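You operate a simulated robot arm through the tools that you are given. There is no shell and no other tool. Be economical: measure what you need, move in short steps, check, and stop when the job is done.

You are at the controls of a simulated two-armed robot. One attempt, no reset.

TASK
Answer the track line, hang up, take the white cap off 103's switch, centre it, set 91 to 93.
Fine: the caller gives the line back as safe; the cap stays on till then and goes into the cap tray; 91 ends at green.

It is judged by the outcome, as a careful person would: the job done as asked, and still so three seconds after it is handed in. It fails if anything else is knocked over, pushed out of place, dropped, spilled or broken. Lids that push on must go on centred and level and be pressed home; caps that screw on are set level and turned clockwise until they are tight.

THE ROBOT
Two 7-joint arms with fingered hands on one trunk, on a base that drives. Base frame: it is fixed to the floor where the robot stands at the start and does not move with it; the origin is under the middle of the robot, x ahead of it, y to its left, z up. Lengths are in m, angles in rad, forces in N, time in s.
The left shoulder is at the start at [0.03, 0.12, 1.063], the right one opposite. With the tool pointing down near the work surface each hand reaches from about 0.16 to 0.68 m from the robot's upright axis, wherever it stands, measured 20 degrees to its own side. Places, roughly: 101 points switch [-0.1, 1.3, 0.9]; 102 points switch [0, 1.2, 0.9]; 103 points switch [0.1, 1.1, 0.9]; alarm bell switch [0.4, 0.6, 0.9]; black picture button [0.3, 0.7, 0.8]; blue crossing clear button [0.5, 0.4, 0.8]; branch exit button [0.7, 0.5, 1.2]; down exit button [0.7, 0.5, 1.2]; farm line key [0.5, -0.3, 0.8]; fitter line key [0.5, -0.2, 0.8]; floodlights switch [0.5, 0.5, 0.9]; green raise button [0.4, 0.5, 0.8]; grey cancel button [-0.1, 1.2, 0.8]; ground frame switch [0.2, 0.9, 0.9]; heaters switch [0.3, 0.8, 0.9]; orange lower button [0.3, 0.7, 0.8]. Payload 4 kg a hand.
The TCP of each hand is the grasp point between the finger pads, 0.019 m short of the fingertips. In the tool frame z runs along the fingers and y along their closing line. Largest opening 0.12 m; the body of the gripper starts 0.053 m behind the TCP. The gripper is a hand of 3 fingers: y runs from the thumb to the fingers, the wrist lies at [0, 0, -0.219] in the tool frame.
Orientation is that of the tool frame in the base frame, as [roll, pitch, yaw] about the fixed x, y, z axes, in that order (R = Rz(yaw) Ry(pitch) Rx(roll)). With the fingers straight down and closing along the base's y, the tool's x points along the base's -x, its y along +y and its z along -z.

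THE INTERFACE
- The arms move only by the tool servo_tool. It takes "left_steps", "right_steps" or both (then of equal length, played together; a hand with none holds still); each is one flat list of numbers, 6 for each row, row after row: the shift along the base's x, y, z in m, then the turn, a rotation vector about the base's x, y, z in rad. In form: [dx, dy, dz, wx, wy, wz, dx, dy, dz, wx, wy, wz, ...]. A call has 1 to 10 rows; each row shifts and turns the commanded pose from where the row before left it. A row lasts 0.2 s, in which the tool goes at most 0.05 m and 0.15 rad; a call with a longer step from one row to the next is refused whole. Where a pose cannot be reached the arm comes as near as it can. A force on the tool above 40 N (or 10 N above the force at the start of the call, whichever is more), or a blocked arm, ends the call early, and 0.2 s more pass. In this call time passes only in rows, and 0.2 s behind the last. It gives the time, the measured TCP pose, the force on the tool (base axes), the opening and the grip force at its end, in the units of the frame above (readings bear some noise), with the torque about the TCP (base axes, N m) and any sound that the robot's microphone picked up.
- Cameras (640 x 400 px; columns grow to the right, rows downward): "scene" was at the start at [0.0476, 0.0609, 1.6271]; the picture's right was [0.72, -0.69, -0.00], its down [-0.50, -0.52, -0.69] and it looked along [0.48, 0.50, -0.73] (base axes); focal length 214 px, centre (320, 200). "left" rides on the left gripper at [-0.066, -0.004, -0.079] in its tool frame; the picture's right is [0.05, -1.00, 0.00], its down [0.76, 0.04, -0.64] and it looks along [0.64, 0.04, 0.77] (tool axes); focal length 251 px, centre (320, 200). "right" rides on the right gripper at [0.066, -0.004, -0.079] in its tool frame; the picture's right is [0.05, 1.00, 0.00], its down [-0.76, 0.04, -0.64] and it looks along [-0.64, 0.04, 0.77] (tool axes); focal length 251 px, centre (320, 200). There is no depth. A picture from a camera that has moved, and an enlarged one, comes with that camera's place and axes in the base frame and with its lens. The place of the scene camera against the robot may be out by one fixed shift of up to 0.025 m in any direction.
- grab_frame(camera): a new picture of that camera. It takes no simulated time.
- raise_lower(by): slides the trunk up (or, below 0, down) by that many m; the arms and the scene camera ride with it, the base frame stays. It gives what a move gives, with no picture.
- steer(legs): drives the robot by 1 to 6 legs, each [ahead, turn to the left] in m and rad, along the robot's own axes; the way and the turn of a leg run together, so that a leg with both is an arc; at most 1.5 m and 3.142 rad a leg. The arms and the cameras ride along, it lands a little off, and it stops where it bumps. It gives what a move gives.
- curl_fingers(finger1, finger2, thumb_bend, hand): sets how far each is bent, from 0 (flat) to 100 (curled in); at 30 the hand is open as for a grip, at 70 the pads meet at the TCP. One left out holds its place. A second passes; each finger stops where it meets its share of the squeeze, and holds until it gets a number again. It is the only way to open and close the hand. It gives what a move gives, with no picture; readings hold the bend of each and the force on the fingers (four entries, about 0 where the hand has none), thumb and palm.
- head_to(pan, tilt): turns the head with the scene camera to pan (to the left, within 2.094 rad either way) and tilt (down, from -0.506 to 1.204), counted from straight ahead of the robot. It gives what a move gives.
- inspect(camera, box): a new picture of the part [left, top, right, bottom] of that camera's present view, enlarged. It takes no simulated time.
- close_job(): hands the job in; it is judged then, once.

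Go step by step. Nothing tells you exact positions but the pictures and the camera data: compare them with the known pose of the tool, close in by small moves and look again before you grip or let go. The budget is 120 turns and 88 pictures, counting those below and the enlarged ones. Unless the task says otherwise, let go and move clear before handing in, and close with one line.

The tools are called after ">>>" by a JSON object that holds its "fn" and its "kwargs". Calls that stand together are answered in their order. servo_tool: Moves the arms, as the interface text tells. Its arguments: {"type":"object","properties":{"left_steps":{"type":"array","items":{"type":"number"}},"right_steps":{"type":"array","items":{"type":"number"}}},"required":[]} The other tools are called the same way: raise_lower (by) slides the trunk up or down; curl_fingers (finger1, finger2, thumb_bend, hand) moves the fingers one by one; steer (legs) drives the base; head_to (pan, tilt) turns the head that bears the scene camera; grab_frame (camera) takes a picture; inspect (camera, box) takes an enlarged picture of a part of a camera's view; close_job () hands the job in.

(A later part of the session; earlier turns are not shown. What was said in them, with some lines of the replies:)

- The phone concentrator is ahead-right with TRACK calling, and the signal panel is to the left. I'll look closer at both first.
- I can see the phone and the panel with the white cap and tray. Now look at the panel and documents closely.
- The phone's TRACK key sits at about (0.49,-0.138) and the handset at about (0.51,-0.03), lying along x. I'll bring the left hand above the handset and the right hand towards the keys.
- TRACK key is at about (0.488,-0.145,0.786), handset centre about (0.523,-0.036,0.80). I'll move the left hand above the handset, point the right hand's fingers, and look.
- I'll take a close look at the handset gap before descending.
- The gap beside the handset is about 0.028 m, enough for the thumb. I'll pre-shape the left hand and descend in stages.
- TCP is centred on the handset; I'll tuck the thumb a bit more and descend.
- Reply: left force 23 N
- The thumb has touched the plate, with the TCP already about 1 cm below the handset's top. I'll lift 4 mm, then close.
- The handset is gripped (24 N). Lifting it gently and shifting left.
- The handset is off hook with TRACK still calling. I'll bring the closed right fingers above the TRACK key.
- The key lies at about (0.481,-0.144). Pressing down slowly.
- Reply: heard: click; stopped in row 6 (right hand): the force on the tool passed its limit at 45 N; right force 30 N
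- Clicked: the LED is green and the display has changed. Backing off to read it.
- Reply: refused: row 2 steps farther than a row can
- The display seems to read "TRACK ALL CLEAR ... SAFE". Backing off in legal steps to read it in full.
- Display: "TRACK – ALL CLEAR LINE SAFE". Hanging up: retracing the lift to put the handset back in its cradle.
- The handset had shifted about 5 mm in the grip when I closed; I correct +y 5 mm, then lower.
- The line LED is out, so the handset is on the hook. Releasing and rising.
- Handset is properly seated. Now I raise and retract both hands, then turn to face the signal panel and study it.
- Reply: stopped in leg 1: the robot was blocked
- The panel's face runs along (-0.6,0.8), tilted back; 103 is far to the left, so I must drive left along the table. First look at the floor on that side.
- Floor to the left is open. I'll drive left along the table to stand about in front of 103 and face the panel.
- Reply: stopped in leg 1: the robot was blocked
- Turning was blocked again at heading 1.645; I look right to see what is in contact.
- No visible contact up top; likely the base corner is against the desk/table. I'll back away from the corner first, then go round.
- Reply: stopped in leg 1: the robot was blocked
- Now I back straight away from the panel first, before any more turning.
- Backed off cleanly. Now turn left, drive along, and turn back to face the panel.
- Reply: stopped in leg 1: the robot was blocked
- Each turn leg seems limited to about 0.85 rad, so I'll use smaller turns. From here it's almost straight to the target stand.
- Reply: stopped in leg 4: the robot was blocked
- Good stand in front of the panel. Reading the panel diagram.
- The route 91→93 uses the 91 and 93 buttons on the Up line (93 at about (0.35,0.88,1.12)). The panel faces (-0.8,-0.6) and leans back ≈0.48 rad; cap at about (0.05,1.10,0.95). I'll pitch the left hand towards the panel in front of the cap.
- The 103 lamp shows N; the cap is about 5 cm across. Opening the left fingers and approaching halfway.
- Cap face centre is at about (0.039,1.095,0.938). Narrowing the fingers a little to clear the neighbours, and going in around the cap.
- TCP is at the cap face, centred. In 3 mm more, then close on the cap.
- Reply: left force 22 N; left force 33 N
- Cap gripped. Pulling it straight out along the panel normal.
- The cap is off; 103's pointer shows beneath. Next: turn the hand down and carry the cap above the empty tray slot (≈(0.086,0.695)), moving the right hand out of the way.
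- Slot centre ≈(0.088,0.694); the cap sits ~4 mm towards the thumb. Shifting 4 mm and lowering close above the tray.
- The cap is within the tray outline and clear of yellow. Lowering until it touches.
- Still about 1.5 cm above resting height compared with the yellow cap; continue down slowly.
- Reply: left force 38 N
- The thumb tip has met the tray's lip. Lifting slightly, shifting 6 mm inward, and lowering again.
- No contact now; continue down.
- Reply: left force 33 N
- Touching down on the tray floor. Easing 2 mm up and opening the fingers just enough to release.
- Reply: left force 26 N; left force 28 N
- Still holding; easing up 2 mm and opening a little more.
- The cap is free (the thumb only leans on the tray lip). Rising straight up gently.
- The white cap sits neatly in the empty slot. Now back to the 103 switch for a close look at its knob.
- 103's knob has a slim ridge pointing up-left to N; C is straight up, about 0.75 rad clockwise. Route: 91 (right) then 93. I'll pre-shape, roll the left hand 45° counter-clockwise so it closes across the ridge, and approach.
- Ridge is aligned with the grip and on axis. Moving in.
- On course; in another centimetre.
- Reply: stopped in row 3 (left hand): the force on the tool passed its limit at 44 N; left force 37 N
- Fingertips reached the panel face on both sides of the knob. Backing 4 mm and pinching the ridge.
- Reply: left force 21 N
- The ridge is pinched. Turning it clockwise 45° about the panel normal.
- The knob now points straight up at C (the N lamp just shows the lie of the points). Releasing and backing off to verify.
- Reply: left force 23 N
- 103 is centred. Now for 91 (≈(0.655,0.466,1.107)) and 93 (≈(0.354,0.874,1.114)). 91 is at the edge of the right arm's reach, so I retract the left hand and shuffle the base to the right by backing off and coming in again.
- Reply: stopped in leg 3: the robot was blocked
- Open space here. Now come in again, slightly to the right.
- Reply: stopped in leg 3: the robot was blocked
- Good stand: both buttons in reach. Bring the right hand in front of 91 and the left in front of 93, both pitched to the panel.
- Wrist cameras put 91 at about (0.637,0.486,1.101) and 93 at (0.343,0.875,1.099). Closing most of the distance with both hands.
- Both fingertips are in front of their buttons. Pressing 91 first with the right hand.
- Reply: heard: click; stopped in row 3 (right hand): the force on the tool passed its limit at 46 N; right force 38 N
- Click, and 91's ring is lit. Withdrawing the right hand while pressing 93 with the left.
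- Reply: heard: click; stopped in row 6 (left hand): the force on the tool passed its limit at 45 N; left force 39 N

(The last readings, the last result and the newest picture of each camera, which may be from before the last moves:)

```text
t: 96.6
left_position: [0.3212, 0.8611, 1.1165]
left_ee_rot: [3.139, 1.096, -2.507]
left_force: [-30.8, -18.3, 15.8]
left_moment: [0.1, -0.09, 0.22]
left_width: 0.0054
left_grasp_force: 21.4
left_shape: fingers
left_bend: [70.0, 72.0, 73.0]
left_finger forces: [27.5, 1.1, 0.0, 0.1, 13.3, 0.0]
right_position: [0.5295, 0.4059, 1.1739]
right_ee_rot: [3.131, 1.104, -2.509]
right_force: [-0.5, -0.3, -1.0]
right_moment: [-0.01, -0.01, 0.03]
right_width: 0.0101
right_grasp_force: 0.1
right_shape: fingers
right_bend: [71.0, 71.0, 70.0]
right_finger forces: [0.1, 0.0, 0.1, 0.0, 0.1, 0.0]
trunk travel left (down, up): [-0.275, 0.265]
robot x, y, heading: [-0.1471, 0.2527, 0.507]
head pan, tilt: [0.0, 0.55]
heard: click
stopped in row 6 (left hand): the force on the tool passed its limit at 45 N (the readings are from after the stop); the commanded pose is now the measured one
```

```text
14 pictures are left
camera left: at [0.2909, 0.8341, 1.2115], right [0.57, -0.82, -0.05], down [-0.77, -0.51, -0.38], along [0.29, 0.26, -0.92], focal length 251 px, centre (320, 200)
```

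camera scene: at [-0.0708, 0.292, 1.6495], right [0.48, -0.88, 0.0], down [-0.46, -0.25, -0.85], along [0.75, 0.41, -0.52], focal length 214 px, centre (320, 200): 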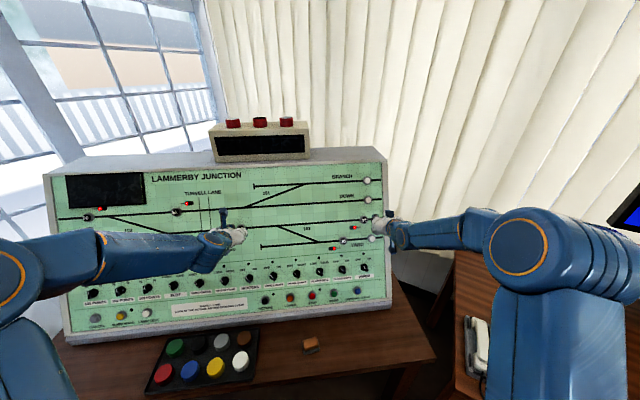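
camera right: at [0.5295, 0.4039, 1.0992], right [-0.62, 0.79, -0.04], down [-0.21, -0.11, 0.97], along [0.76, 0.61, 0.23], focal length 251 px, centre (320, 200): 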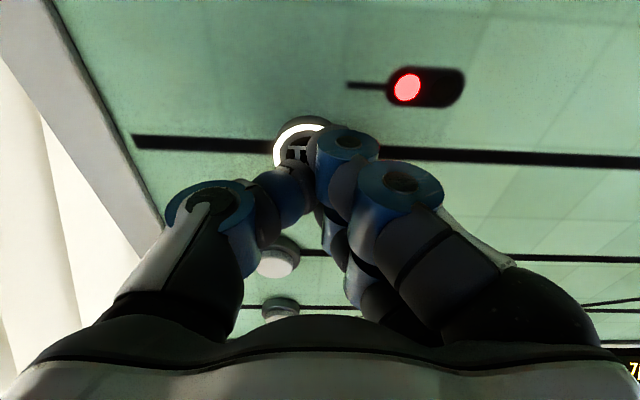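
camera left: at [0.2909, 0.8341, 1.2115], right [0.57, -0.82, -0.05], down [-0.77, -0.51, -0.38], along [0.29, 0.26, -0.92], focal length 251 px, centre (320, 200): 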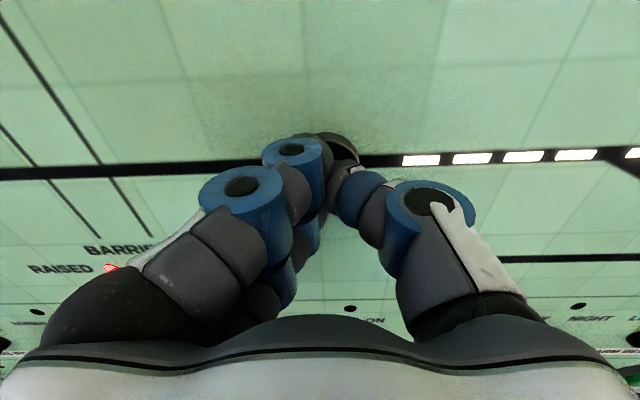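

The route lights are showing between 91 and 93. Withdrawing the left hand and checking 91's aspect.

>>> {"fn": "servo_tool", "kwargs": {"left_steps": [-0.0142, -0.0106, 0.0092, 0, 0, 0, -0.0284, -0.0213, 0.0185, 0, 0, 0, -0.0284, -0.0213, 0.0185, 0, 0, 0, -0.03, -0.024, 0.02, 0, 0, 0, -0.03, -0.024, 0.02, 0, 0, 0], "right_steps": [-0.02, -0.015, 0.01, 0, 0, 0, -0.02, -0.015, 0.01, 0, 0, 0, -0.02, -0.015, 0.01, 0, 0, 0, -0.02, -0.015, 0.01, 0, 0, 0, -0.02, -0.015, 0.01, 0, 0, 0]}}

>>> {"fn": "inspect", "kwargs": {"camera": "scene", "box": [40, 140, 400, 400]}}

>>> {"fn": "grab_frame", "kwargs": {"camera": "right"}}

```text
t: 97.8
left_position: [0.1949, 0.7618, 1.1988]
left_ee_rot: [3.139, 1.088, -2.51]
left_force: [-0.2, -0.7, -0.2]
left_moment: [0.02, 0.01, 0.05]
left_width: 0.0094
left_grasp_force: 0.0
left_shape: fingers
left_bend: [72.0, 72.0, 70.0]
left_finger forces: [0.0, 0.0, 0.0, 0.1, 0.1, 0.1]
right_position: [0.4341, 0.3333, 1.2209]
right_ee_rot: [3.13, 1.097, -2.512]
right_force: [0.3, 0.1, 0.1]
right_moment: [-0.02, 0.0, 0.02]
right_width: 0.0102
right_grasp_force: 0.1
right_shape: fingers
right_bend: [71.0, 71.0, 70.0]
right_finger forces: [0.0, 0.1, 0.0, 0.0, 0.0, 0.1]
trunk travel left (down, up): [-0.275, 0.265]
robot x, y, heading: [-0.1491, 0.2522, 0.507]
head pan, tilt: [0.0, 0.55]
```

```text
1.54 times, centred on (220, 270) of scene
camera zoom: at [-0.0746, 0.2874, 1.6498], right [0.48, -0.88, 0.0], down [-0.46, -0.25, -0.85], along [0.75, 0.41, -0.52], focal length 330 px, centre (474, 92)
```

zoom: 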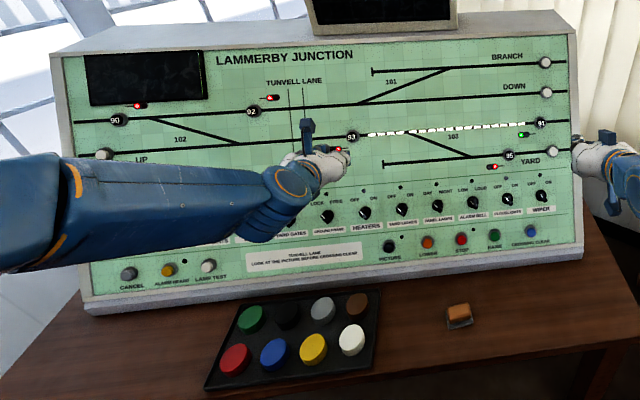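

```text
12 pictures are left
camera right: at [0.3553, 0.2702, 1.1967], right [-0.62, 0.79, -0.04], down [-0.2, -0.11, 0.97], along [0.76, 0.61, 0.22], focal length 251 px, centre (320, 200)
```

right: 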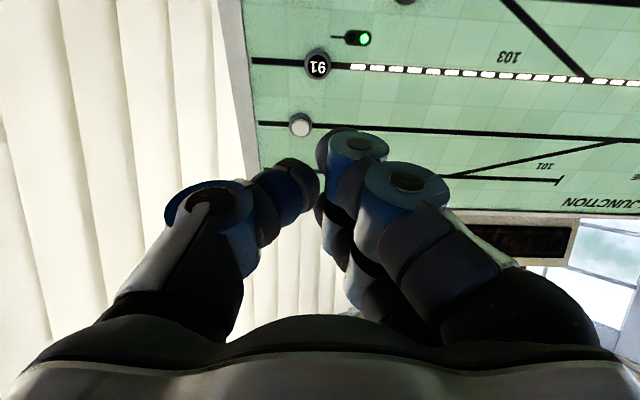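

Signal 91 is green with the route lit to 93. 103 is centred, the cap is in the tray, the handset is down and both hands are clear, so I'm handing in.

>>> {"fn": "close_job", "kwargs": {}}

```text
The job is handed in.
```

The job is done and handed in. The track line was answered and gave "ALL CLEAR LINE SAFE", and I hung up. Only then did I take the white cap off 103 and put it in the cap tray. 103 is centred, the route from 91 to 93 is set, and 91 shows green.
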